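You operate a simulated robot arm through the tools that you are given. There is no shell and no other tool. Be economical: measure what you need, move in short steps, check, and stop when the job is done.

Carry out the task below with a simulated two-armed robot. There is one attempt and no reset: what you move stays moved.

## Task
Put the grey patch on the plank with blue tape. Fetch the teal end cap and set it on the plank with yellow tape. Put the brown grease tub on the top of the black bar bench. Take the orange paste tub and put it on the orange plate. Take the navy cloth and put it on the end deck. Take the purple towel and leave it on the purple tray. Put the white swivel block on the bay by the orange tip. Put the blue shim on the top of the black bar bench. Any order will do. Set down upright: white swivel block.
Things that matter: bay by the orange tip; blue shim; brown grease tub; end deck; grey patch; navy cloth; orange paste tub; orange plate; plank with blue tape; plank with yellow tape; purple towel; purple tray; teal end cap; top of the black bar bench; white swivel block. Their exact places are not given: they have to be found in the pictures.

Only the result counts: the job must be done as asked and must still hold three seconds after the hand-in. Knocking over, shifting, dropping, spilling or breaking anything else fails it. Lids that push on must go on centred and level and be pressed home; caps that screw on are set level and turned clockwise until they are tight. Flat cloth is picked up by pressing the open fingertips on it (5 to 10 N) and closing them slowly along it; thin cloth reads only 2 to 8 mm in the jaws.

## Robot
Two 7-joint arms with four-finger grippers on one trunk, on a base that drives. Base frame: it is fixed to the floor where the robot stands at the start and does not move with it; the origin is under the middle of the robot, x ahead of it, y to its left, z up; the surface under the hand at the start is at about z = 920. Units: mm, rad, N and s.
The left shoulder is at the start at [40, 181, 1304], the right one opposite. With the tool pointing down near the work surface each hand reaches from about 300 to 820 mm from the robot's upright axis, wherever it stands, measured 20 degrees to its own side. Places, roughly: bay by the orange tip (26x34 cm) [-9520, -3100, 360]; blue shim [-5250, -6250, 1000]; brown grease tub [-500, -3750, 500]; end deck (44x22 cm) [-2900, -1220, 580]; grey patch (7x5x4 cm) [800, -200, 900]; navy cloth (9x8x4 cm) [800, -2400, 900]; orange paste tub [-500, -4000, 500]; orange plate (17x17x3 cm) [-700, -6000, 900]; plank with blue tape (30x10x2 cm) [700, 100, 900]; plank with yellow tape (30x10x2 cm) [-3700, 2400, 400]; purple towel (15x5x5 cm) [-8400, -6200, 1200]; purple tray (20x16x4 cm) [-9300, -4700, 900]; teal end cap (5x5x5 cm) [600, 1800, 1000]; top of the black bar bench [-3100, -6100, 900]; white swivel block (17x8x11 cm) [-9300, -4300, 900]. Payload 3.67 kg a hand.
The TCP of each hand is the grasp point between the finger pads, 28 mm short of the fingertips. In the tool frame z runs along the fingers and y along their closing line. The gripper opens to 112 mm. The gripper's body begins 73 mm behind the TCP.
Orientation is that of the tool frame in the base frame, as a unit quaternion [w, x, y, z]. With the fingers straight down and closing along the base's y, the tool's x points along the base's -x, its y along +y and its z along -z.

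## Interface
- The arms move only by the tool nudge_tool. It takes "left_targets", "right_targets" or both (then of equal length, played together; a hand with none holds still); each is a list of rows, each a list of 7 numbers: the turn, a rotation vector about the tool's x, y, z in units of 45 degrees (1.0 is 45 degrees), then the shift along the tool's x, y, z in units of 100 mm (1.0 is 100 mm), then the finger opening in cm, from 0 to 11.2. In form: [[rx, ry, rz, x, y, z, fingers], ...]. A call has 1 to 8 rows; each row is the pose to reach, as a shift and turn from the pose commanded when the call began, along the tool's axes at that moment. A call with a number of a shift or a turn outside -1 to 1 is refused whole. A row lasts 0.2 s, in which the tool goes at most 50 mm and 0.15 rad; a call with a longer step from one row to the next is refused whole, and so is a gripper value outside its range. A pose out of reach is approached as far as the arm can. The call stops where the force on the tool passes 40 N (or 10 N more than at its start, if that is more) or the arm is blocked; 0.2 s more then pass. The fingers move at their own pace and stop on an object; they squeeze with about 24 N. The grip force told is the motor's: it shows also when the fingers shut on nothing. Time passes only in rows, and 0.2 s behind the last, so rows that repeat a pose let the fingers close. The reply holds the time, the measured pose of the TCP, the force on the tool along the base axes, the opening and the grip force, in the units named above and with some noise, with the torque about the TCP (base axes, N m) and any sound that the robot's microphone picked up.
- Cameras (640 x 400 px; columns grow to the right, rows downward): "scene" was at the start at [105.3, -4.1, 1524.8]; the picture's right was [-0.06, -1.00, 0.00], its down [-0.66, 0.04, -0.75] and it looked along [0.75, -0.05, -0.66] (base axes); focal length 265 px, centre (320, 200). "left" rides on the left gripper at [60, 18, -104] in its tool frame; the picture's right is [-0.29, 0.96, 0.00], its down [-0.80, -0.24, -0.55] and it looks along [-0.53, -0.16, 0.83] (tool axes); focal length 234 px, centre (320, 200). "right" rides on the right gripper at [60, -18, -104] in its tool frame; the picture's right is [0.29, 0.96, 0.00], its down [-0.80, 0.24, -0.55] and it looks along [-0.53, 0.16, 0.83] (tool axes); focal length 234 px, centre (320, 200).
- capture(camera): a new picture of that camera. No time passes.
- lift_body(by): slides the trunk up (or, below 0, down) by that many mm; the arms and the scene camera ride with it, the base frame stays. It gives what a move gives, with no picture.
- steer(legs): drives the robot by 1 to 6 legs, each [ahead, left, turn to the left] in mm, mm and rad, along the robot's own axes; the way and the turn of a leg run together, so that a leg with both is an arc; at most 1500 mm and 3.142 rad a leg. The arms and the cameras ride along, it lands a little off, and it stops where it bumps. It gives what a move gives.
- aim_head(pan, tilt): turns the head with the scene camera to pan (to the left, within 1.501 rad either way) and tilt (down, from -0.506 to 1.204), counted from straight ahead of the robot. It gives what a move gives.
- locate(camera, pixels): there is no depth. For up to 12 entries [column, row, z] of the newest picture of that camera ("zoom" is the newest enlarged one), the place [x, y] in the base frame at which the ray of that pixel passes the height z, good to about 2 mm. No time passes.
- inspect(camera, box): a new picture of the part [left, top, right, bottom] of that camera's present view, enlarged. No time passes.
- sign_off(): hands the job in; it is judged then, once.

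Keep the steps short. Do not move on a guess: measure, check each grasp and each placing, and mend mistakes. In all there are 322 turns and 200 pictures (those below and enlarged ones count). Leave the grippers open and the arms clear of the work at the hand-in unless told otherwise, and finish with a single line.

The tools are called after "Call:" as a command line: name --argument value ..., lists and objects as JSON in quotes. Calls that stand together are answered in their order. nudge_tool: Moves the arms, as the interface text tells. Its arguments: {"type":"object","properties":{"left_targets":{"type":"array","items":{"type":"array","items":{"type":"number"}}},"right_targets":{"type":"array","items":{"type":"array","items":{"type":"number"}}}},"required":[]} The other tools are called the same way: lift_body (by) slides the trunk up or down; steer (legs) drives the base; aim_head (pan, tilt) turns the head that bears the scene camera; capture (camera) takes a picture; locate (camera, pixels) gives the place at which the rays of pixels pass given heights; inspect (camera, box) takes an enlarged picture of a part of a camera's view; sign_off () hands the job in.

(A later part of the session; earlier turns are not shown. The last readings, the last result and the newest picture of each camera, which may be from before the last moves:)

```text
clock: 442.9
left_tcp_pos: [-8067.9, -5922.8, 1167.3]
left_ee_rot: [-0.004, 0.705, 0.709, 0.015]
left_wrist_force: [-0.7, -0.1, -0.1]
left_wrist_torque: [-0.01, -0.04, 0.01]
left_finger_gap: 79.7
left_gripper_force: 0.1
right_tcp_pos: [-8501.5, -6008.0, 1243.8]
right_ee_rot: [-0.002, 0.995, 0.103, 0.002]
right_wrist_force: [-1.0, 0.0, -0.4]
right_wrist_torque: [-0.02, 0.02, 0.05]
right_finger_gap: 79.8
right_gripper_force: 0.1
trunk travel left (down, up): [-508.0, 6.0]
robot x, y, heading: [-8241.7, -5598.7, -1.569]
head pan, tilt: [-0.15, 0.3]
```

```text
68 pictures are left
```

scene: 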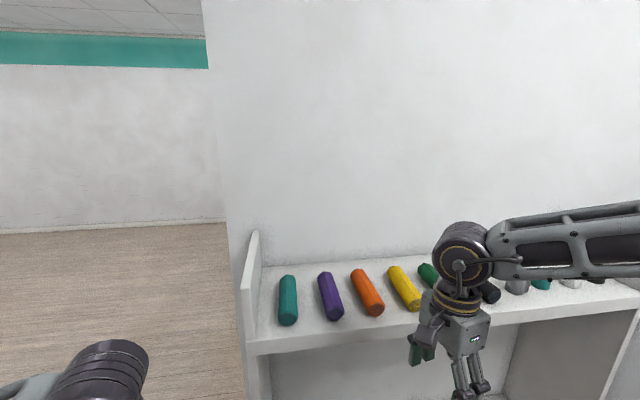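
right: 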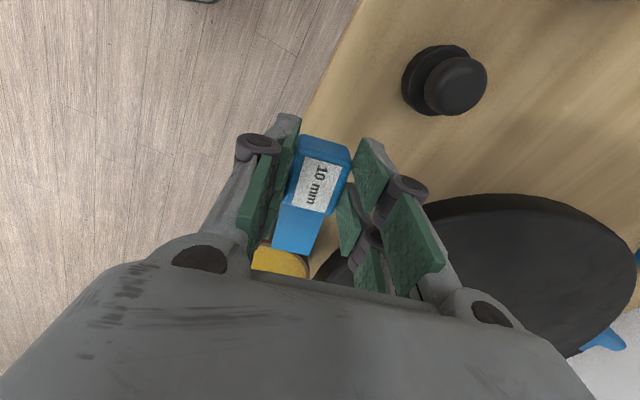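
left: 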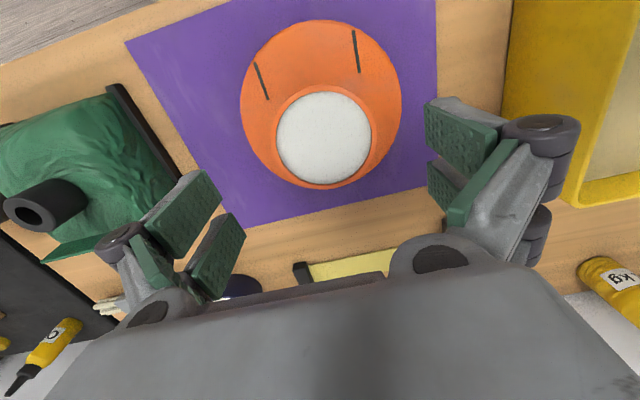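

Call:
locate --camera "scene" --pixels '[[330, 297, 1220], [323, 277, 1220], [336, 316, 1220], [287, 300, 1220], [366, 293, 1220], [330, 297, 1180], [250, 345, 1170], [258, 240, 1250]]'

Call:
inspect --camera "scene" --box '[230, 225, 422, 345]'

Call:
capture --camera "left"

```text
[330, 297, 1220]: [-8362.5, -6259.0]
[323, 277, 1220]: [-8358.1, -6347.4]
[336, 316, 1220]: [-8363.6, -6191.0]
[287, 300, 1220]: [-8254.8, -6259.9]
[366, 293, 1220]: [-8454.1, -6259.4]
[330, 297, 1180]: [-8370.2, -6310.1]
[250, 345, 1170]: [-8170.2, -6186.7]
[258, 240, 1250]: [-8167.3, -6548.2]
```

```text
3.33 times, centred on (326, 285) of scene
```

zoom: 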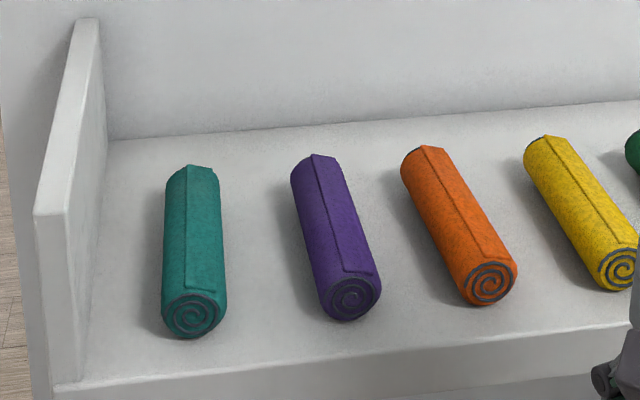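

```text
66 pictures are left
```

left: 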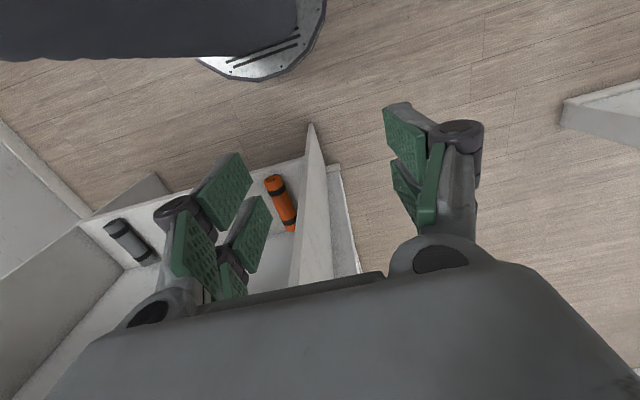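

The purple roll is at about (-8362,-6260), neighbours ~100 mm apart. I'll use the left hand, so I raise it 180 mm and strafe right 290 mm.

Call:
nudge_tool --left_targets '[[0, 0, 0, 0, 0, -0.45, 7], [0, 0, 0, 0, 0, -0.95, 7]]'

Call:
nudge_tool --left_targets '[[0, 0, 0, -0.3, 0, -0.35, 7], [0, 0, 0, -0.6, 0, -0.7, 7], [0, 0, 0, -1, 0, -0.9, 7]]'

Call:
steer --legs '[[0, -290, 0]]'

Call:
capture --camera "left"

```text
clock: 443.5
left_tcp_pos: [-8070.4, -5924.5, 1264.5]
left_ee_rot: [-0.005, 0.706, 0.708, 0.016]
left_wrist_force: [-0.5, 0.5, 0.2]
left_wrist_torque: [-0.01, 0.0, 0.0]
left_finger_gap: 69.9
left_gripper_force: 0.1
right_tcp_pos: [-8502.5, -6009.0, 1242.9]
right_ee_rot: [-0.002, 0.995, 0.102, 0.002]
right_wrist_force: [0.2, 0.1, -0.7]
right_wrist_torque: [-0.04, 0.0, -0.03]
right_finger_gap: 80.2
right_gripper_force: 0.0
trunk travel left (down, up): [-508.0, 6.0]
robot x, y, heading: [-8239.2, -5597.9, -1.574]
head pan, tilt: [-0.15, 0.3]
```

```text
clock: 444.3
left_tcp_pos: [-8070.6, -6031.3, 1350.5]
left_ee_rot: [-0.004, 0.705, 0.709, 0.014]
left_wrist_force: [-0.4, -0.1, -0.3]
left_wrist_torque: [0.0, -0.02, 0.03]
left_finger_gap: 69.9
left_gripper_force: 0.1
right_tcp_pos: [-8502.0, -6009.4, 1243.7]
right_ee_rot: [-0.003, 0.995, 0.104, 0.002]
right_wrist_force: [-0.6, 0.1, 0.1]
right_wrist_torque: [-0.02, 0.0, 0.01]
right_finger_gap: 79.7
right_gripper_force: 0.1
trunk travel left (down, up): [-508.0, 6.0]
robot x, y, heading: [-8237.9, -5597.1, -1.57]
head pan, tilt: [-0.15, 0.3]
```

```text
clock: 446.4
left_tcp_pos: [-8363.4, -6030.6, 1349.9]
left_ee_rot: [-0.004, 0.703, 0.711, 0.014]
left_wrist_force: [0.9, -0.4, -0.9]
left_wrist_torque: [0.01, 0.0, -0.02]
left_finger_gap: 69.9
left_gripper_force: 0.2
right_tcp_pos: [-8795.1, -6012.1, 1244.1]
right_ee_rot: [-0.002, 0.994, 0.108, 0.001]
right_wrist_force: [1.2, -0.6, 0.4]
right_wrist_torque: [0.01, 0.02, 0.01]
right_finger_gap: 79.9
right_gripper_force: 0.1
trunk travel left (down, up): [-508.0, 6.0]
robot x, y, heading: [-8538.9, -5600.4, -1.564]
head pan, tilt: [-0.15, 0.3]
```

```text
65 pictures are left
```

left: 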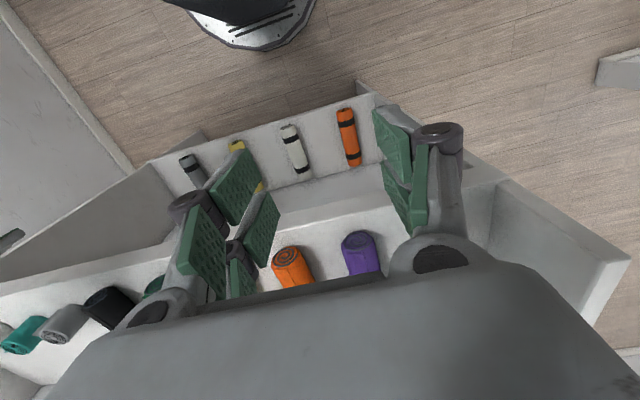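

Call:
locate --camera "left" --pixels '[[358, 242, 1190], [358, 242, 1210], [288, 256, 1200], [350, 190, 1170], [345, 270, 1220], [378, 262, 1220]]'

Call:
capture --camera "scene"

```text
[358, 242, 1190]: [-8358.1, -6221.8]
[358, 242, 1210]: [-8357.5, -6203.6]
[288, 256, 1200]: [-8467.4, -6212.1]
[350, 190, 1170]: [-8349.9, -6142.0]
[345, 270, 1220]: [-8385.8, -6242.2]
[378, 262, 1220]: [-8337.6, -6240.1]
```

```text
64 pictures are left
```

scene: 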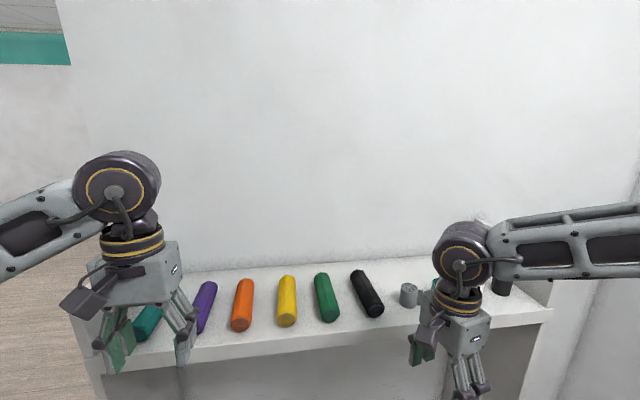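

The roll's axis runs y -6195…-6345 at z≈1217, x≈-8361. I move the hand over its middle at the present height and view again.

Call:
nudge_tool --left_targets '[[0, 0, 0, -0.45, 0, 0, 7.5], [0, 0, 0, -0.9, 0, 0, 7.5], [0, 0, 0, -1, 0, 0, 7.5]]'

Call:
nudge_tool --left_targets '[[0, 0, 0, -0.45, 0, 0, 7.5], [0, 0, 0, -0.9, 0, 0, 7.5], [0, 0, 0, -1, 0, 0, 7.5]]'

Call:
capture --camera "left"

```text
clock: 447.2
left_tcp_pos: [-8366.6, -6131.0, 1351.1]
left_ee_rot: [-0.003, 0.703, 0.711, 0.015]
left_wrist_force: [0.4, 0.5, 0.4]
left_wrist_torque: [-0.05, 0.0, 0.03]
left_finger_gap: 75.0
left_gripper_force: 0.1
right_tcp_pos: [-8798.9, -6010.4, 1243.9]
right_ee_rot: [-0.002, 0.994, 0.106, 0.002]
right_wrist_force: [-0.6, -0.1, -0.7]
right_wrist_torque: [-0.02, 0.01, -0.03]
right_finger_gap: 79.9
right_gripper_force: 0.2
trunk travel left (down, up): [-508.0, 6.0]
robot x, y, heading: [-8539.8, -5596.9, -1.567]
head pan, tilt: [-0.15, 0.3]
```

```text
clock: 448.0
left_tcp_pos: [-8364.1, -6231.0, 1349.6]
left_ee_rot: [-0.004, 0.702, 0.712, 0.014]
left_wrist_force: [-0.1, -0.1, 0.3]
left_wrist_torque: [-0.02, 0.03, 0.0]
left_finger_gap: 75.0
left_gripper_force: 0.1
right_tcp_pos: [-8797.9, -6011.7, 1244.1]
right_ee_rot: [-0.002, 0.994, 0.107, 0.001]
right_wrist_force: [-0.5, -0.2, 0.0]
right_wrist_torque: [-0.03, 0.0, 0.0]
right_finger_gap: 79.9
right_gripper_force: 0.0
trunk travel left (down, up): [-508.0, 6.0]
robot x, y, heading: [-8538.5, -5599.7, -1.563]
head pan, tilt: [-0.15, 0.3]
```

```text
63 pictures are left
```

left: 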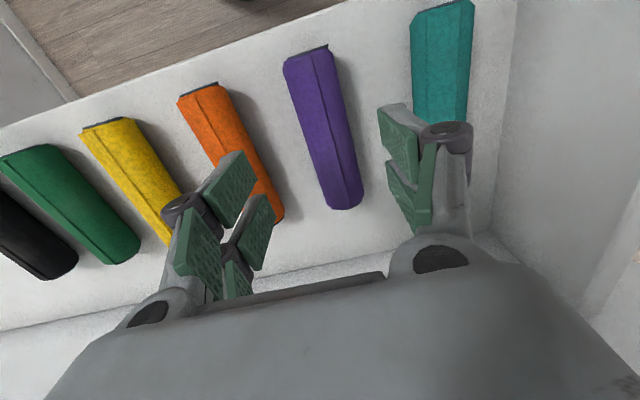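

Call:
locate --camera "left" --pixels '[[307, 52, 1240], [345, 208, 1240], [326, 130, 1240], [285, 65, 1215], [323, 208, 1215], [360, 200, 1215], [332, 60, 1215]]'

```text
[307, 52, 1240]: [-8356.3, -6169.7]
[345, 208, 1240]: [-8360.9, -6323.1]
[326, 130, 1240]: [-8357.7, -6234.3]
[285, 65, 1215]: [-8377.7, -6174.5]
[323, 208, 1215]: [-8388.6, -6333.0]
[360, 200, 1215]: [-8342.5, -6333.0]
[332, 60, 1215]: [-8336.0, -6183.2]
```

The roll centre is (-8359,-6253). I align and descend.

Call:
nudge_tool --left_targets '[[0, 0, 0, -0.2, 0.05, 0, 7.5], [0, 0, 0, -0.2, 0.05, 0.45, 7.5], [0, 0, 0, -0.2, 0.05, 0.9, 7.5]]'

Call:
nudge_tool --left_targets '[[0, 0, 0, 0, 0, 0.06, 7.5], [0, 0, 0, 0, 0, 0.12, 7.5], [0, 0, 0, 0, 0, 0.18, 7.5], [0, 0, 0, 0, 0, 0.24, 7.5], [0, 0, 0, 0, 0, 0.24, 7.5]]'

Call:
capture --camera "left"

```text
clock: 448.8
left_tcp_pos: [-8354.3, -6250.9, 1258.1]
left_ee_rot: [-0.005, 0.703, 0.712, 0.014]
left_wrist_force: [0.1, 0.1, -0.8]
left_wrist_torque: [-0.06, 0.02, 0.0]
left_finger_gap: 75.1
left_gripper_force: 0.0
right_tcp_pos: [-8795.6, -6013.0, 1244.1]
right_ee_rot: [-0.003, 0.994, 0.107, 0.001]
right_wrist_force: [-0.5, -0.3, -0.1]
right_wrist_torque: [0.05, 0.03, -0.03]
right_finger_gap: 79.8
right_gripper_force: 0.1
trunk travel left (down, up): [-508.0, 6.0]
robot x, y, heading: [-8535.3, -5600.1, -1.566]
head pan, tilt: [-0.15, 0.3]
```

```text
clock: 449.8
left_tcp_pos: [-8363.0, -6249.6, 1246.6]
left_ee_rot: [0.001, 0.704, 0.71, 0.003]
left_wrist_force: [-11.5, 2.1, 33.0]
left_wrist_torque: [0.2, 0.45, 0.03]
left_finger_gap: 42.9
left_gripper_force: 16.1
right_tcp_pos: [-8799.9, -6010.0, 1244.4]
right_ee_rot: [-0.001, 0.994, 0.106, 0.002]
right_wrist_force: [0.8, 0.2, -0.3]
right_wrist_torque: [0.01, -0.03, -0.01]
right_finger_gap: 79.9
right_gripper_force: 0.0
trunk travel left (down, up): [-508.0, 6.0]
robot x, y, heading: [-8535.8, -5602.8, -1.566]
head pan, tilt: [-0.15, 0.3]
stopped in row 5 (left hand): the force on the tool passed its limit at 46 N (the readings are from after the stop); the commanded pose is now the measured one
```

```text
62 pictures are left
```

left: 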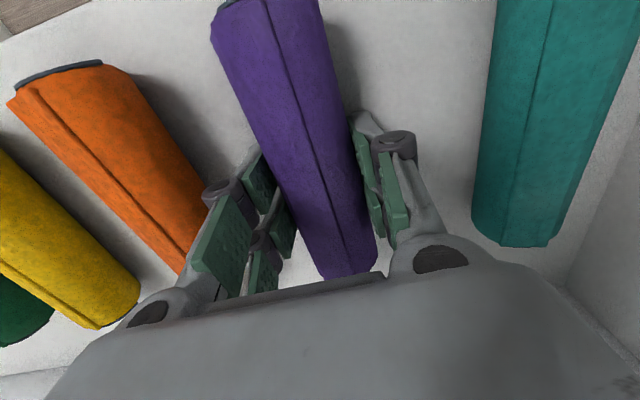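

The fingertips reached the shelf (z≈1218), and the fingers already touch the roll. I ease up 4 mm and close properly.

Call:
nudge_tool --left_targets '[[0, 0, 0, 0, 0, -0.05, 7.5], [0, 0, 0, 0, 0, -0.05, 7.5], [0, 0, 0, 0, 0, -0.05, 3], [0, 0, 0, 0, 0, -0.05, 2], [0, 0, 0, 0, 0, -0.05, 2], [0, 0, 0, 0, 0, -0.05, 2]]'

Call:
nudge_tool --left_targets '[[0, 0, 0, 0, 0, -0.25, 2], [0, 0, 0, 0, 0, -0.5, 2], [0, 0, 0, 0, 0, -0.8, 2]]'

Call:
capture --camera "left"

```text
clock: 451.2
left_tcp_pos: [-8361.1, -6250.3, 1246.8]
left_ee_rot: [0.001, 0.703, 0.711, 0.008]
left_wrist_force: [-17.1, -5.2, 29.1]
left_wrist_torque: [-0.81, 1.21, -0.25]
left_finger_gap: 41.0
left_gripper_force: 24.3
right_tcp_pos: [-8800.9, -6009.7, 1244.1]
right_ee_rot: [-0.001, 0.994, 0.106, 0.002]
right_wrist_force: [0.6, 0.2, -0.6]
right_wrist_torque: [-0.01, 0.0, -0.01]
right_finger_gap: 79.8
right_gripper_force: 0.0
trunk travel left (down, up): [-508.0, 6.0]
robot x, y, heading: [-8540.1, -5597.9, -1.566]
head pan, tilt: [-0.15, 0.3]
```

```text
clock: 452.0
left_tcp_pos: [-8356.8, -6253.6, 1324.8]
left_ee_rot: [0.0, 0.702, 0.712, 0.011]
left_wrist_force: [-0.9, -0.1, -1.2]
left_wrist_torque: [0.0, -0.01, 0.01]
left_finger_gap: 40.6
left_gripper_force: 23.8
right_tcp_pos: [-8798.5, -6011.1, 1243.7]
right_ee_rot: [-0.002, 0.994, 0.108, 0.002]
right_wrist_force: [-0.9, -0.2, 0.1]
right_wrist_torque: [-0.01, 0.03, 0.01]
right_finger_gap: 79.7
right_gripper_force: 0.1
trunk travel left (down, up): [-508.0, 6.0]
robot x, y, heading: [-8535.8, -5599.0, -1.565]
head pan, tilt: [-0.15, 0.3]
```

```text
61 pictures are left
```

left: 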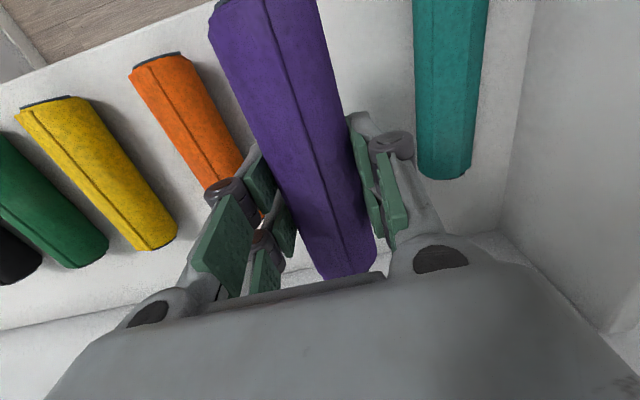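

The purple towel is held and its neighbours are untouched. I back off north and turn to face the west table.

Call:
steer --legs '[[-450, 0, 0], [0, 0, -0.8], [0, 0, -0.77]]'

Call:
aim_head --pan -0.3 --tilt 0.45

Call:
capture --camera "scene"

```text
clock: 459.4
left_tcp_pos: [-9202.0, -5301.3, 1324.6]
left_ee_rot: [0.006, 1.0, -0.006, 0.008]
left_wrist_force: [1.2, 0.2, -0.4]
left_wrist_torque: [0.01, 0.02, -0.01]
left_finger_gap: 40.9
left_gripper_force: 24.1
right_tcp_pos: [-8947.0, -4868.4, 1243.2]
right_ee_rot: [0.002, 0.77, -0.638, 0.003]
right_wrist_force: [0.4, 0.7, 0.6]
right_wrist_torque: [-0.01, 0.03, 0.0]
right_finger_gap: 79.9
right_gripper_force: 0.1
trunk travel left (down, up): [-508.0, 6.0]
robot x, y, heading: [-8539.8, -5139.0, 3.13]
head pan, tilt: [-0.15, 0.3]
```

```text
clock: 460.1
left_tcp_pos: [-9201.0, -5302.4, 1324.4]
left_ee_rot: [0.006, 1.0, -0.006, 0.008]
left_wrist_force: [-0.5, 0.2, -1.3]
left_wrist_torque: [-0.01, 0.02, 0.01]
left_finger_gap: 40.8
left_gripper_force: 24.4
right_tcp_pos: [-8946.1, -4868.6, 1243.5]
right_ee_rot: [0.0, 0.77, -0.638, 0.004]
right_wrist_force: [0.4, -0.3, 0.1]
right_wrist_torque: [-0.01, 0.02, 0.01]
right_finger_gap: 80.0
right_gripper_force: 0.1
trunk travel left (down, up): [-508.0, 6.0]
robot x, y, heading: [-8542.2, -5140.5, 3.123]
head pan, tilt: [-0.3, 0.45]
```

```text
60 pictures are left
```

scene: 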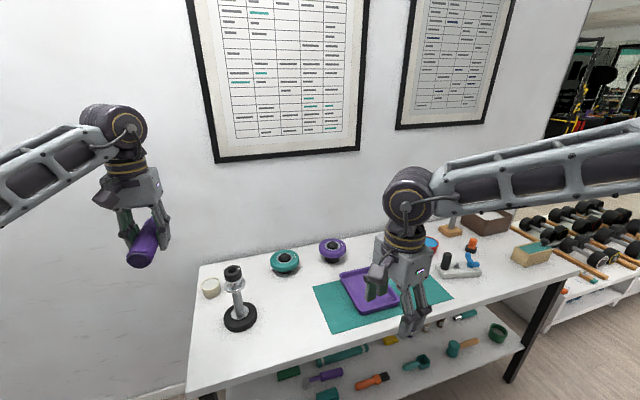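

I see the purple tray at (370,290), the white block with coloured parts at (460,265), and the dumbbell rack to the right. I measure them.

Call:
inspect --camera "scene" --box '[310, 210, 630, 360]'

Call:
locate --camera "scene" --pixels '[[340, 270, 900], [362, 265, 900], [400, 308, 900], [365, 312, 900], [438, 275, 900], [478, 270, 900], [190, 392, 880], [580, 268, 880], [314, 290, 880], [325, 327, 880]]'

```text
2.00 times, centred on (470, 285) of scene
```

zoom: 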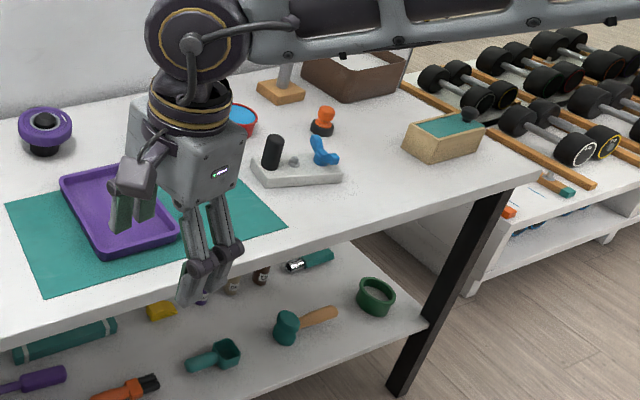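

```text
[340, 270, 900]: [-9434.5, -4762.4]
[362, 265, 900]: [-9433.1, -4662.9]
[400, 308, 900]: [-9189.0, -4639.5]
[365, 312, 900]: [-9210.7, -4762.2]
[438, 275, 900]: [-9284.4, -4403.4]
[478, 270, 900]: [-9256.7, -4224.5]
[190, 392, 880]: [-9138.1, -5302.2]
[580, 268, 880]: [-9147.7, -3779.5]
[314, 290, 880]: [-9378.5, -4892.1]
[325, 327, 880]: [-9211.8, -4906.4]
```

The tray spans about x -9430…-9200, y -4765…-4610. I strafe right 610 mm and go ahead 100 mm, so the left hand comes over it.

Call:
steer --legs '[[0, -610, 0.01], [100, 0, 0]]'

Call:
aim_head --pan 0.2 --tilt 0.7

Call:
capture --camera "scene"

Call:
capture --camera "left"

```text
clock: 464.5
left_tcp_pos: [-9291.0, -4682.1, 1327.8]
left_ee_rot: [0.006, 1.0, 0.0, 0.005]
left_wrist_force: [0.4, -1.1, -1.0]
left_wrist_torque: [-0.04, 0.03, 0.02]
left_finger_gap: 40.6
left_gripper_force: 23.8
right_tcp_pos: [-9042.5, -4245.5, 1244.5]
right_ee_rot: [0.0, 0.774, -0.633, 0.002]
right_wrist_force: [0.2, -0.1, 0.0]
right_wrist_torque: [0.0, 0.01, -0.01]
right_finger_gap: 79.9
right_gripper_force: 0.0
trunk travel left (down, up): [-508.0, 6.0]
robot x, y, heading: [-8638.4, -4509.0, 3.134]
head pan, tilt: [-0.3, 0.45]
```

```text
clock: 465.4
left_tcp_pos: [-9295.7, -4684.1, 1324.2]
left_ee_rot: [0.006, 1.0, 0.0, 0.008]
left_wrist_force: [0.2, -0.1, -0.8]
left_wrist_torque: [0.02, -0.02, 0.01]
left_finger_gap: 41.0
left_gripper_force: 24.1
right_tcp_pos: [-9046.0, -4246.1, 1243.5]
right_ee_rot: [0.0, 0.774, -0.633, 0.003]
right_wrist_force: [-0.3, 0.2, -0.9]
right_wrist_torque: [0.03, -0.05, 0.0]
right_finger_gap: 80.0
right_gripper_force: 0.1
trunk travel left (down, up): [-508.0, 6.0]
robot x, y, heading: [-8638.8, -4512.6, 3.134]
head pan, tilt: [0.201, 0.7]
```

```text
58 pictures are left
```

scene: 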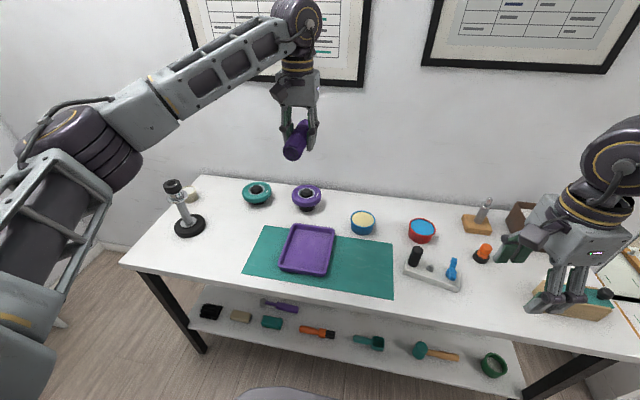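

```text
57 pictures are left
```

left: 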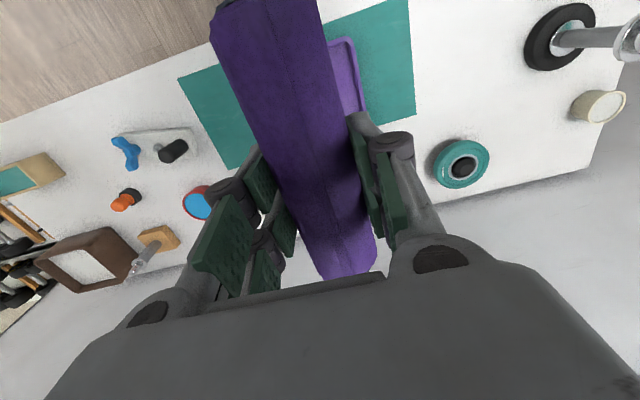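

Call:
locate --camera "scene" --pixels '[[293, 225, 900], [335, 230, 900], [328, 277, 900], [280, 270, 900], [307, 252, 890], [245, 275, 870], [392, 298, 870], [440, 290, 870]]'

Call:
locate --camera "left" --pixels '[[353, 38, 900], [367, 108, 900], [353, 38, 860], [409, 0, 870], [415, 115, 870], [180, 78, 870]]'

```text
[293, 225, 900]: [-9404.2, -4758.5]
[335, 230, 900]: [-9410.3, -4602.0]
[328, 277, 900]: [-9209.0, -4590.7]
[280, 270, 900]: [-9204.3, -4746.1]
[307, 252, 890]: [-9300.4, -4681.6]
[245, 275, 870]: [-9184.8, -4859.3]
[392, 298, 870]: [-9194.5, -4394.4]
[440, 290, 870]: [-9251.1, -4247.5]
```

```text
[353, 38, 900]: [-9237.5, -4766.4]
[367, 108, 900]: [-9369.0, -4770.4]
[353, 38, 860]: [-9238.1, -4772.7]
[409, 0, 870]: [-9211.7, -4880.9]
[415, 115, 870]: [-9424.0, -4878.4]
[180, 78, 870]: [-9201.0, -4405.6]
```

Tray centre ≈(-9307,-4680). I align and lower in three steps to z≈1010.

Call:
nudge_tool --left_targets '[[0, 0, 0, -0.11, -0.03, 0.1, 2], [0, 0, 0, -0.11, -0.03, 0.55, 2], [0, 0, 0, -0.11, -0.03, 1, 2]]'

Call:
nudge_tool --left_targets '[[0, 0, 0, 0, 0, 0.45, 2], [0, 0, 0, 0, 0, 0.9, 2], [0, 0, 0, 0, 0, 1, 2]]'

Call:
nudge_tool --left_targets '[[0, 0, 0, 0, 0, 0.45, 2], [0, 0, 0, 0, 0, 0.85, 2]]'

Call:
capture --camera "scene"

```text
clock: 466.2
left_tcp_pos: [-9304.6, -4677.0, 1227.1]
left_ee_rot: [0.005, 1.0, 0.0, 0.007]
left_wrist_force: [-0.7, -1.0, 0.3]
left_wrist_torque: [0.01, 0.01, -0.04]
left_finger_gap: 41.0
left_gripper_force: 23.6
right_tcp_pos: [-9045.4, -4247.8, 1243.4]
right_ee_rot: [0.0, 0.774, -0.634, 0.003]
right_wrist_force: [0.4, -0.1, 1.1]
right_wrist_torque: [0.0, 0.01, -0.02]
right_finger_gap: 80.0
right_gripper_force: 0.0
trunk travel left (down, up): [-508.0, 6.0]
robot x, y, heading: [-8633.0, -4512.4, 3.137]
head pan, tilt: [0.201, 0.7]
```

```text
clock: 467.0
left_tcp_pos: [-9302.3, -4680.3, 1125.7]
left_ee_rot: [0.006, 1.0, 0.001, 0.007]
left_wrist_force: [0.7, 0.0, -0.4]
left_wrist_torque: [-0.04, 0.01, 0.02]
left_finger_gap: 41.0
left_gripper_force: 24.2
right_tcp_pos: [-9045.1, -4245.0, 1243.8]
right_ee_rot: [0.001, 0.774, -0.633, 0.003]
right_wrist_force: [-1.0, 0.5, 0.1]
right_wrist_torque: [0.0, -0.02, 0.0]
right_finger_gap: 79.9
right_gripper_force: 0.1
trunk travel left (down, up): [-508.0, 6.0]
robot x, y, heading: [-8639.0, -4510.4, 3.132]
head pan, tilt: [0.201, 0.7]
```

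```text
clock: 467.6
left_tcp_pos: [-9303.3, -4682.4, 1037.6]
left_ee_rot: [0.006, 1.0, 0.0, 0.007]
left_wrist_force: [0.6, 0.0, 0.0]
left_wrist_torque: [0.01, -0.02, 0.02]
left_finger_gap: 40.8
left_gripper_force: 24.5
right_tcp_pos: [-9045.8, -4245.4, 1243.9]
right_ee_rot: [-0.001, 0.774, -0.633, 0.003]
right_wrist_force: [-1.3, 0.4, 0.1]
right_wrist_torque: [0.0, -0.01, 0.02]
right_finger_gap: 80.1
right_gripper_force: 0.2
trunk travel left (down, up): [-508.0, 6.0]
robot x, y, heading: [-8637.1, -4510.4, 3.134]
head pan, tilt: [0.201, 0.7]
```

```text
56 pictures are left
```

scene: 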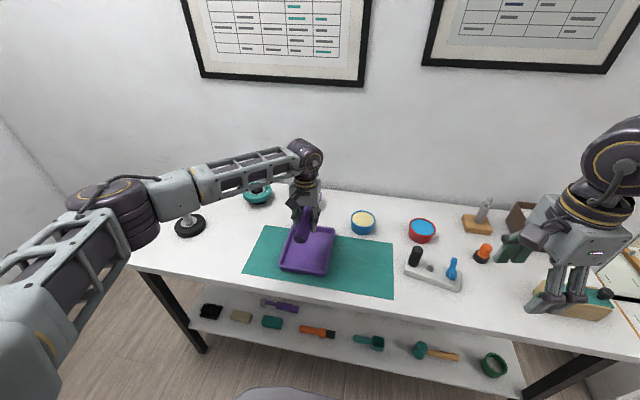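

Call:
nudge_tool --left_targets '[[0, 0, 0, 0, 0, 0.45, 2], [0, 0, 0, 0, 0, 0.85, 2], [0, 0, 0, 0, 0, 1.0, 2]]'

Call:
nudge_tool --left_targets '[[0, 0, 0, 0, 0, 0.06, 2], [0, 0, 0, 0, 0, 0.1, 2], [0, 0, 0, 0, 0, 0.14, 2], [0, 0, 0, 0, 0, 0.18, 2], [0, 0, 0, 0, 0, 0.18, 2]]'

```text
clock: 468.4
left_tcp_pos: [-9298.1, -4684.0, 939.9]
left_ee_rot: [0.006, 1.0, 0.0, 0.007]
left_wrist_force: [0.6, -0.1, -0.6]
left_wrist_torque: [0.0, 0.02, 0.0]
left_finger_gap: 41.0
left_gripper_force: 24.4
right_tcp_pos: [-9044.2, -4245.3, 1242.8]
right_ee_rot: [0.0, 0.774, -0.633, 0.003]
right_wrist_force: [0.2, 0.1, 0.2]
right_wrist_torque: [-0.02, 0.02, 0.0]
right_finger_gap: 80.0
right_gripper_force: 0.1
trunk travel left (down, up): [-508.0, 6.0]
robot x, y, heading: [-8642.2, -4512.4, 3.138]
head pan, tilt: [0.201, 0.7]
```

```text
clock: 469.6
left_tcp_pos: [-9299.8, -4685.2, 921.9]
left_ee_rot: [0.006, 1.0, 0.0, 0.007]
left_wrist_force: [0.1, 0.8, -1.8]
left_wrist_torque: [-0.01, 0.0, 0.02]
left_finger_gap: 41.2
left_gripper_force: 24.4
right_tcp_pos: [-9045.9, -4245.4, 1242.8]
right_ee_rot: [0.0, 0.774, -0.634, 0.003]
right_wrist_force: [-0.7, 0.6, 0.2]
right_wrist_torque: [0.0, 0.01, 0.02]
right_finger_gap: 80.0
right_gripper_force: 0.0
trunk travel left (down, up): [-508.0, 6.0]
robot x, y, heading: [-8636.6, -4506.9, 3.134]
head pan, tilt: [0.201, 0.7]
```

Call:
nudge_tool --left_targets '[[0, 0, 0, 0, 0, 0.05, 2], [0, 0, 0, 0, 0, 0.1, 2], [0, 0, 0, 0, 0, 0.14, 2], [0, 0, 0, 0, 0, 0.18, 2], [0, 0, 0, 0, 0, 0.18, 2]]'

Call:
inspect --camera "scene" --box '[220, 170, 412, 310]'

```text
clock: 470.8
left_tcp_pos: [-9299.3, -4684.0, 904.7]
left_ee_rot: [0.006, 1.0, -0.001, 0.006]
left_wrist_force: [-2.2, -1.5, 13.5]
left_wrist_torque: [-0.02, -0.82, -0.06]
left_finger_gap: 41.2
left_gripper_force: 24.2
right_tcp_pos: [-9044.1, -4245.6, 1243.9]
right_ee_rot: [0.001, 0.773, -0.634, 0.004]
right_wrist_force: [-1.5, 0.1, -0.1]
right_wrist_torque: [-0.01, -0.02, 0.02]
right_finger_gap: 80.0
right_gripper_force: 0.2
trunk travel left (down, up): [-508.0, 6.0]
robot x, y, heading: [-8637.7, -4508.5, 3.137]
head pan, tilt: [0.201, 0.7]
```

```text
2.86 times, centred on (316, 240) of scene
```

zoom: 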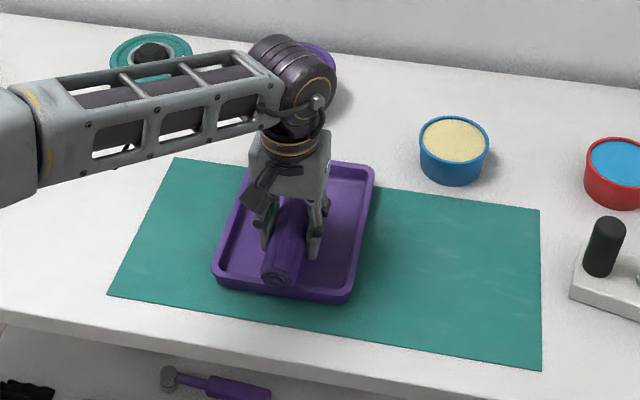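

Contact, but the roll's near end seems close to the front rim. I rise 15 mm, move 12 mm further in, and lower again.

Call:
nudge_tool --left_targets '[[0, 0, 0, 0, 0, -0.15, 2], [0, 0, 0, -0.13, -0.04, -0.15, 2], [0, 0, 0, -0.13, -0.04, -0.05, 2], [0, 0, 0, -0.13, -0.04, 0.0, 2], [0, 0, 0, -0.13, -0.04, 0.03, 2], [0, 0, 0, -0.13, -0.04, 0.03, 2]]'

```text
clock: 472.2
left_tcp_pos: [-9312.6, -4678.7, 902.8]
left_ee_rot: [0.006, 1.0, 0.0, 0.006]
left_wrist_force: [-0.6, -0.7, 10.8]
left_wrist_torque: [-0.03, -0.84, -0.01]
left_finger_gap: 41.1
left_gripper_force: 23.4
right_tcp_pos: [-9044.4, -4244.8, 1244.3]
right_ee_rot: [0.001, 0.774, -0.633, 0.002]
right_wrist_force: [0.2, 0.9, 0.2]
right_wrist_torque: [0.01, -0.04, -0.01]
right_finger_gap: 79.7
right_gripper_force: 0.0
trunk travel left (down, up): [-508.0, 6.0]
robot x, y, heading: [-8638.3, -4511.5, 3.134]
head pan, tilt: [0.201, 0.7]
```

Contact again. I release gradually and rise.

Call:
nudge_tool --left_targets '[[0, 0, 0, 0, 0, 0.02, 3.5], [0, 0, 0, 0, 0, 0.02, 5], [0, 0, 0, 0, 0, 0.02, 7], [0, 0, 0, 0, 0, 0.02, 7], [0, 0, 0, 0, 0, -0.4, 7], [0, 0, 0, 0, 0, -0.8, 7], [0, 0, 0, 0, 0, -1, 7]]'

Call:
nudge_tool --left_targets '[[0, 0, 0, 0.1, 0, -0.45, 7], [0, 0, 0, 0.4, 0, -0.8, 7], [0, 0, 0, 0.8, 0.2, -1, 7]]'

Call:
inspect --camera "scene" --box '[220, 170, 476, 330]'

```text
clock: 473.8
left_tcp_pos: [-9311.4, -4682.1, 1000.7]
left_ee_rot: [0.006, 1.0, 0.0, 0.008]
left_wrist_force: [-0.4, 0.1, -0.3]
left_wrist_torque: [0.02, -0.02, 0.0]
left_finger_gap: 70.0
left_gripper_force: 0.1
right_tcp_pos: [-9047.4, -4246.7, 1244.2]
right_ee_rot: [0.0, 0.774, -0.634, 0.003]
right_wrist_force: [0.1, -0.1, -1.3]
right_wrist_torque: [-0.02, -0.01, 0.01]
right_finger_gap: 79.8
right_gripper_force: 0.1
trunk travel left (down, up): [-508.0, 6.0]
robot x, y, heading: [-8635.8, -4512.8, 3.136]
head pan, tilt: [0.201, 0.7]
```

```text
clock: 474.6
left_tcp_pos: [-9233.1, -4701.8, 1102.6]
left_ee_rot: [0.006, 1.0, 0.0, 0.007]
left_wrist_force: [0.3, -1.5, -0.3]
left_wrist_torque: [0.0, -0.01, 0.01]
left_finger_gap: 69.8
left_gripper_force: 0.1
right_tcp_pos: [-9043.7, -4246.8, 1246.2]
right_ee_rot: [0.0, 0.774, -0.634, 0.003]
right_wrist_force: [-0.2, -0.3, 0.8]
right_wrist_torque: [0.01, 0.01, 0.02]
right_finger_gap: 79.9
right_gripper_force: 0.0
trunk travel left (down, up): [-508.0, 6.0]
robot x, y, heading: [-8634.7, -4510.6, 3.132]
head pan, tilt: [0.201, 0.7]
```

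```text
2.50 times, centred on (348, 250) of scene
```

zoom: 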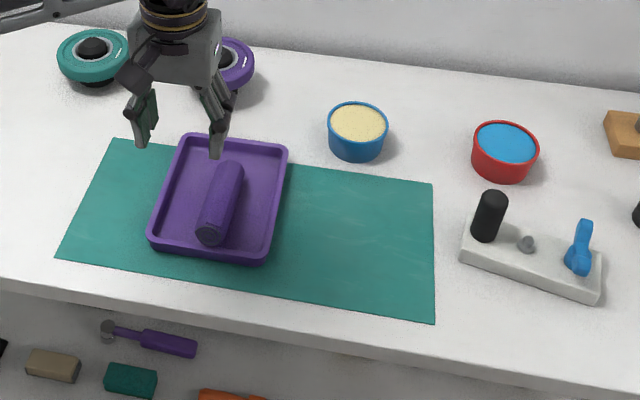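

The towel rests inside the tray. Now the swivel block: before gripping it, I look at the rack to see the bay by the orange tip.

Call:
aim_head --pan -0.9 --tilt 0.65

Call:
capture --camera "scene"

```text
clock: 476.0
left_tcp_pos: [-9236.4, -4700.8, 1101.8]
left_ee_rot: [0.006, 1.0, 0.0, 0.007]
left_wrist_force: [0.3, 0.5, -0.4]
left_wrist_torque: [0.0, 0.02, 0.01]
left_finger_gap: 70.1
left_gripper_force: 0.0
right_tcp_pos: [-9046.2, -4246.2, 1245.0]
right_ee_rot: [-0.001, 0.774, -0.633, 0.004]
right_wrist_force: [-0.1, -0.1, 0.2]
right_wrist_torque: [-0.02, -0.01, 0.01]
right_finger_gap: 80.0
right_gripper_force: 0.1
trunk travel left (down, up): [-508.0, 6.0]
robot x, y, heading: [-8633.5, -4511.7, 3.135]
head pan, tilt: [-0.901, 0.649]
```

```text
53 pictures are left
```

scene: 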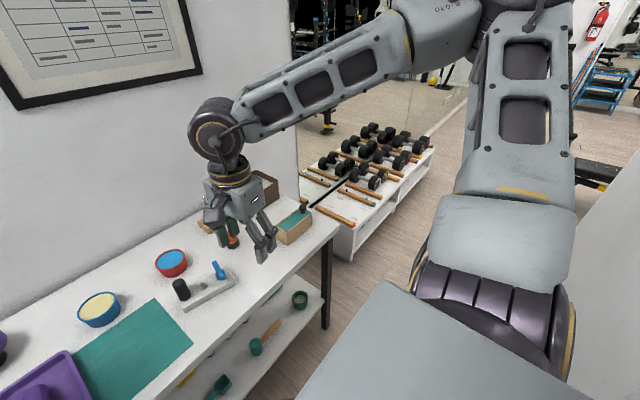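

Call:
inspect --camera "scene" --box '[290, 110, 450, 270]'

Call:
locate --camera "scene" --pixels '[[303, 172, 370], [350, 222, 370], [335, 215, 370], [380, 200, 370], [330, 162, 370], [375, 208, 370], [297, 210, 360], [355, 235, 360]]'

```text
2.50 times, centred on (370, 190) of scene
```

zoom: 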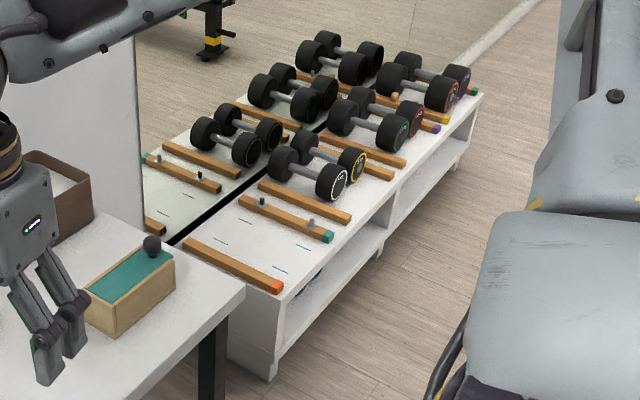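

```text
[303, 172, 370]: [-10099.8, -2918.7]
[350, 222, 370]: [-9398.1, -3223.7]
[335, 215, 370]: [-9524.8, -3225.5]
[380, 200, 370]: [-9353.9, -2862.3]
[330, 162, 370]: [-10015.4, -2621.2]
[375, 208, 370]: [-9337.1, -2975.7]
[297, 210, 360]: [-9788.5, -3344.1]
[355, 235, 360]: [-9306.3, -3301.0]
```

The first bay lies between the orange-tipped rail (y≈-3235) and the teal-tipped rail (y≈-2985), open from above. I check the passage between table and partition on my right.

Call:
aim_head --pan -1.5 --tilt 0.6

Call:
capture --camera "scene"

```text
clock: 477.0
left_tcp_pos: [-9235.2, -4699.7, 1102.8]
left_ee_rot: [0.006, 1.0, 0.0, 0.006]
left_wrist_force: [-0.8, -1.0, 0.9]
left_wrist_torque: [-0.01, -0.02, 0.0]
left_finger_gap: 70.0
left_gripper_force: 0.0
right_tcp_pos: [-9045.9, -4245.4, 1243.9]
right_ee_rot: [0.0, 0.773, -0.634, 0.003]
right_wrist_force: [0.3, -0.5, -0.1]
right_wrist_torque: [-0.02, 0.02, -0.01]
right_finger_gap: 79.9
right_gripper_force: 0.0
trunk travel left (down, up): [-508.0, 6.0]
robot x, y, heading: [-8639.7, -4509.9, 3.134]
head pan, tilt: [-1.499, 0.6]
```

```text
51 pictures are left
```

scene: 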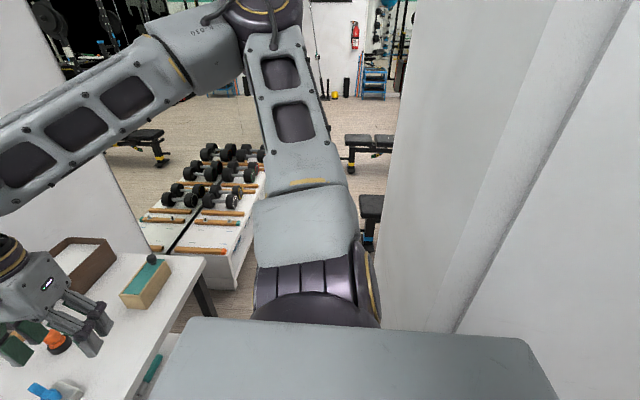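

Call:
locate --camera "scene" --pixels '[[452, 330, 0], [376, 300, 0], [376, 320, 0], [205, 318, 0], [232, 289, 0], [205, 250, 365], [365, 245, 0]]'

```text
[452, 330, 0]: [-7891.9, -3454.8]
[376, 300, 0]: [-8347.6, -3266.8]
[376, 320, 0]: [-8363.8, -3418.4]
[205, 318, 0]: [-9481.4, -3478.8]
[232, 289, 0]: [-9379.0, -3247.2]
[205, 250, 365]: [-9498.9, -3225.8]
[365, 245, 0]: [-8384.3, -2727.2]
```

The passage beside the table is wide enough for sideways travel at x≈-8780. I turn the left hand 90° and strafe right 390 mm to face the block.

Call:
nudge_tool --left_targets '[[0, 0, -0.18, 0, 0, -0.1, 10], [0, 0, -0.36, 0, 0, -0.2, 10], [0, 0, -0.54, 0, 0, -0.3, 10], [0, 0, -0.72, 0, 0, -0.4, 10], [0, 0, -0.9, 0, 0, -0.4, 10], [0, 0, -1, 0, 0, -0.4, 10]]'

Call:
nudge_tool --left_targets '[[0, 0, -0.18, 0, 0, 0, 10], [0, 0, -0.36, 0, 0, 0, 10], [0, 0, -0.54, 0, 0, 0, 10], [0, 0, -0.72, 0, 0, 0, 10], [0, 0, -0.9, 0, 0, 0, 10], [0, 0, -1, 0, 0, 0, 10]]'

Call:
steer --legs '[[0, -385, 0]]'

Call:
capture --camera "left"

```text
clock: 478.4
left_tcp_pos: [-9235.4, -4698.2, 1141.4]
left_ee_rot: [0.007, 0.923, 0.384, 0.004]
left_wrist_force: [0.9, -0.2, 0.0]
left_wrist_torque: [0.01, 0.0, -0.01]
left_finger_gap: 100.1
left_gripper_force: 0.1
right_tcp_pos: [-9046.0, -4245.0, 1242.9]
right_ee_rot: [-0.001, 0.774, -0.633, 0.004]
right_wrist_force: [-0.3, -0.8, 0.7]
right_wrist_torque: [0.01, 0.01, 0.05]
right_finger_gap: 80.1
right_gripper_force: 0.0
trunk travel left (down, up): [-508.0, 6.0]
robot x, y, heading: [-8635.5, -4510.9, 3.131]
head pan, tilt: [-1.499, 0.6]
```

```text
clock: 479.8
left_tcp_pos: [-9235.5, -4697.2, 1142.5]
left_ee_rot: [0.009, 0.706, 0.708, 0.001]
left_wrist_force: [0.3, -0.7, 0.2]
left_wrist_torque: [-0.05, 0.0, -0.01]
left_finger_gap: 100.0
left_gripper_force: 0.0
right_tcp_pos: [-9045.6, -4245.5, 1243.4]
right_ee_rot: [0.0, 0.774, -0.633, 0.003]
right_wrist_force: [-0.3, 0.5, -0.1]
right_wrist_torque: [-0.05, -0.02, -0.01]
right_finger_gap: 79.9
right_gripper_force: 0.0
trunk travel left (down, up): [-508.0, 6.0]
robot x, y, heading: [-8637.9, -4510.4, 3.142]
head pan, tilt: [-1.499, 0.6]
```

```text
clock: 482.0
left_tcp_pos: [-9267.4, -4345.9, 1141.1]
left_ee_rot: [0.009, 0.736, 0.677, 0.0]
left_wrist_force: [-1.3, -0.3, -0.9]
left_wrist_torque: [-0.01, -0.01, -0.03]
left_finger_gap: 99.7
left_gripper_force: 0.0
right_tcp_pos: [-9039.0, -3910.5, 1243.5]
right_ee_rot: [0.0, 0.747, -0.664, 0.002]
right_wrist_force: [-0.1, -0.9, 0.1]
right_wrist_torque: [0.02, -0.03, 0.0]
right_finger_gap: 80.1
right_gripper_force: 0.1
trunk travel left (down, up): [-508.0, 6.0]
robot x, y, heading: [-8652.1, -4207.8, 3.059]
head pan, tilt: [-1.499, 0.6]
stopped in leg 1: the robot was blocked; the commanded pose is now the measured one
```

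```text
50 pictures are left
```

left: 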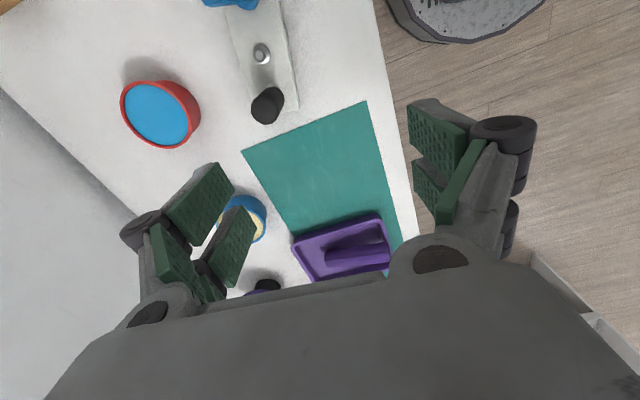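

The base was blocked at y≈-4208, perhaps by the partition's corner. I step back 40 mm, straighten, and look down to the right.

Call:
steer --legs '[[0, 50, 0.08]]'

Call:
aim_head --pan -1.5 --tilt 0.95

Call:
capture --camera "scene"

```text
clock: 482.9
left_tcp_pos: [-9254.1, -4431.4, 1144.2]
left_ee_rot: [0.011, 0.709, 0.705, -0.003]
left_wrist_force: [-0.1, 1.0, 0.6]
left_wrist_torque: [-0.15, 0.02, 0.0]
left_finger_gap: 100.3
left_gripper_force: 0.0
right_tcp_pos: [-9062.3, -3979.9, 1241.2]
right_ee_rot: [0.004, 0.773, -0.634, 0.006]
right_wrist_force: [-0.7, 1.0, -0.5]
right_wrist_torque: [-0.15, 0.03, 0.0]
right_finger_gap: 80.0
right_gripper_force: 0.0
trunk travel left (down, up): [-508.0, 6.0]
robot x, y, heading: [-8652.8, -4255.5, 3.137]
head pan, tilt: [-1.499, 0.6]
```

```text
clock: 483.8
left_tcp_pos: [-9255.6, -4444.1, 1141.7]
left_ee_rot: [0.008, 0.708, 0.706, 0.003]
left_wrist_force: [0.2, -0.5, -0.3]
left_wrist_torque: [0.07, -0.02, 0.0]
left_finger_gap: 100.0
left_gripper_force: 0.1
right_tcp_pos: [-9063.2, -3994.2, 1244.6]
right_ee_rot: [-0.001, 0.773, -0.634, 0.002]
right_wrist_force: [0.9, 0.1, -0.3]
right_wrist_torque: [0.04, -0.01, 0.04]
right_finger_gap: 80.1
right_gripper_force: 0.1
trunk travel left (down, up): [-508.0, 6.0]
robot x, y, heading: [-8657.5, -4254.1, 3.136]
head pan, tilt: [-1.499, 0.949]
```

```text
49 pictures are left
```

scene: 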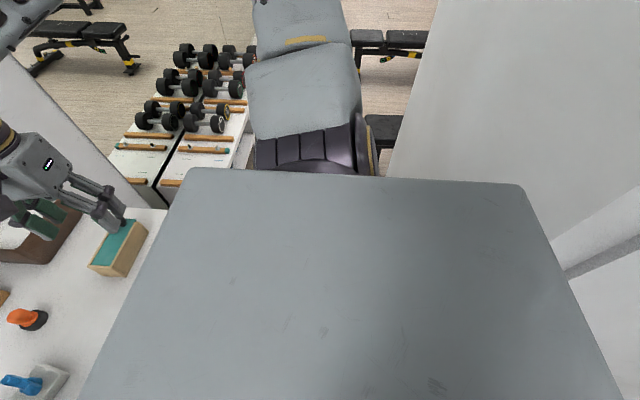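

Call:
locate --camera "scene" --pixels '[[570, 274, 0], [635, 240, 0], [612, 380, 0], [390, 170, 0], [148, 208, 880], [70, 372, 900]]'

Call:
inspect --camera "scene" --box '[440, 130, 640, 400]'

```text
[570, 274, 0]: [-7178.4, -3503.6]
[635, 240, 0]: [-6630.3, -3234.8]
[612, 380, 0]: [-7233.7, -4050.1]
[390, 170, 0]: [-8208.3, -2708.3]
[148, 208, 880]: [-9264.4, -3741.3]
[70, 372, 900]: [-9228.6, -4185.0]
```

```text
1.48 times, centred on (540, 265) of scene
```

zoom: 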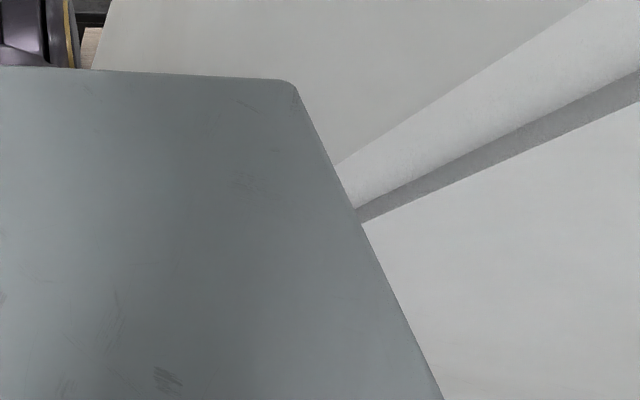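

The wall's corner is at about (-8436,-4103) and its west face x≈-8460, so I should keep further west. I drive 70 mm ahead and 120 mm right.

Call:
steer --legs '[[75, 0, 0], [0, -120, 0]]'

Call:
aim_head --pan 0.2 --tilt 0.85

Call:
capture --camera "left"

Call:
capture --camera "scene"

```text
clock: 485.7
left_tcp_pos: [-9331.0, -4322.7, 1140.5]
left_ee_rot: [0.009, 0.71, 0.705, 0.002]
left_wrist_force: [0.4, 0.0, 0.6]
left_wrist_torque: [0.0, -0.05, -0.01]
left_finger_gap: 100.1
left_gripper_force: 0.1
right_tcp_pos: [-9138.1, -3873.0, 1243.6]
right_ee_rot: [-0.001, 0.772, -0.636, 0.004]
right_wrist_force: [-0.5, -0.5, 0.0]
right_wrist_torque: [0.05, -0.04, 0.0]
right_finger_gap: 80.0
right_gripper_force: 0.1
trunk travel left (down, up): [-508.0, 6.0]
robot x, y, heading: [-8728.4, -4138.3, 3.132]
head pan, tilt: [-1.499, 0.949]
```

```text
clock: 487.4
left_tcp_pos: [-9328.1, -4321.9, 1142.3]
left_ee_rot: [0.009, 0.709, 0.705, 0.001]
left_wrist_force: [-0.4, 0.2, 0.5]
left_wrist_torque: [0.04, 0.0, 0.01]
left_finger_gap: 100.0
left_gripper_force: 0.0
right_tcp_pos: [-9135.6, -3871.1, 1244.5]
right_ee_rot: [0.0, 0.772, -0.636, 0.002]
right_wrist_force: [-0.1, 0.0, 0.1]
right_wrist_torque: [-0.02, 0.03, -0.02]
right_finger_gap: 79.9
right_gripper_force: 0.2
trunk travel left (down, up): [-508.0, 6.0]
robot x, y, heading: [-8730.5, -4138.0, 3.13]
head pan, tilt: [0.201, 0.85]
```

```text
47 pictures are left
```

left: 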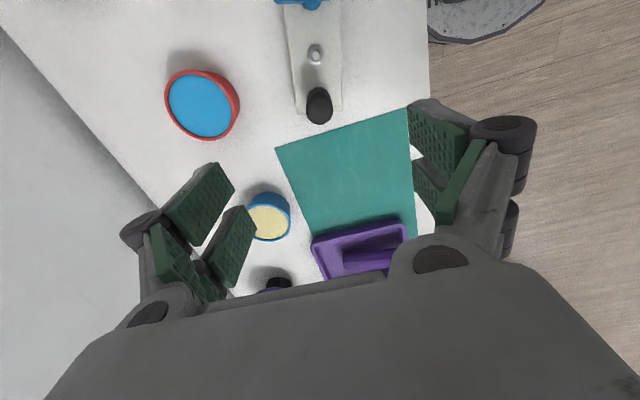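

```text
46 pictures are left
```

scene: 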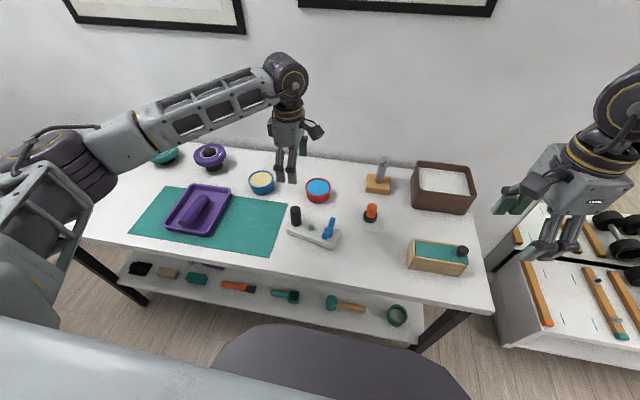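

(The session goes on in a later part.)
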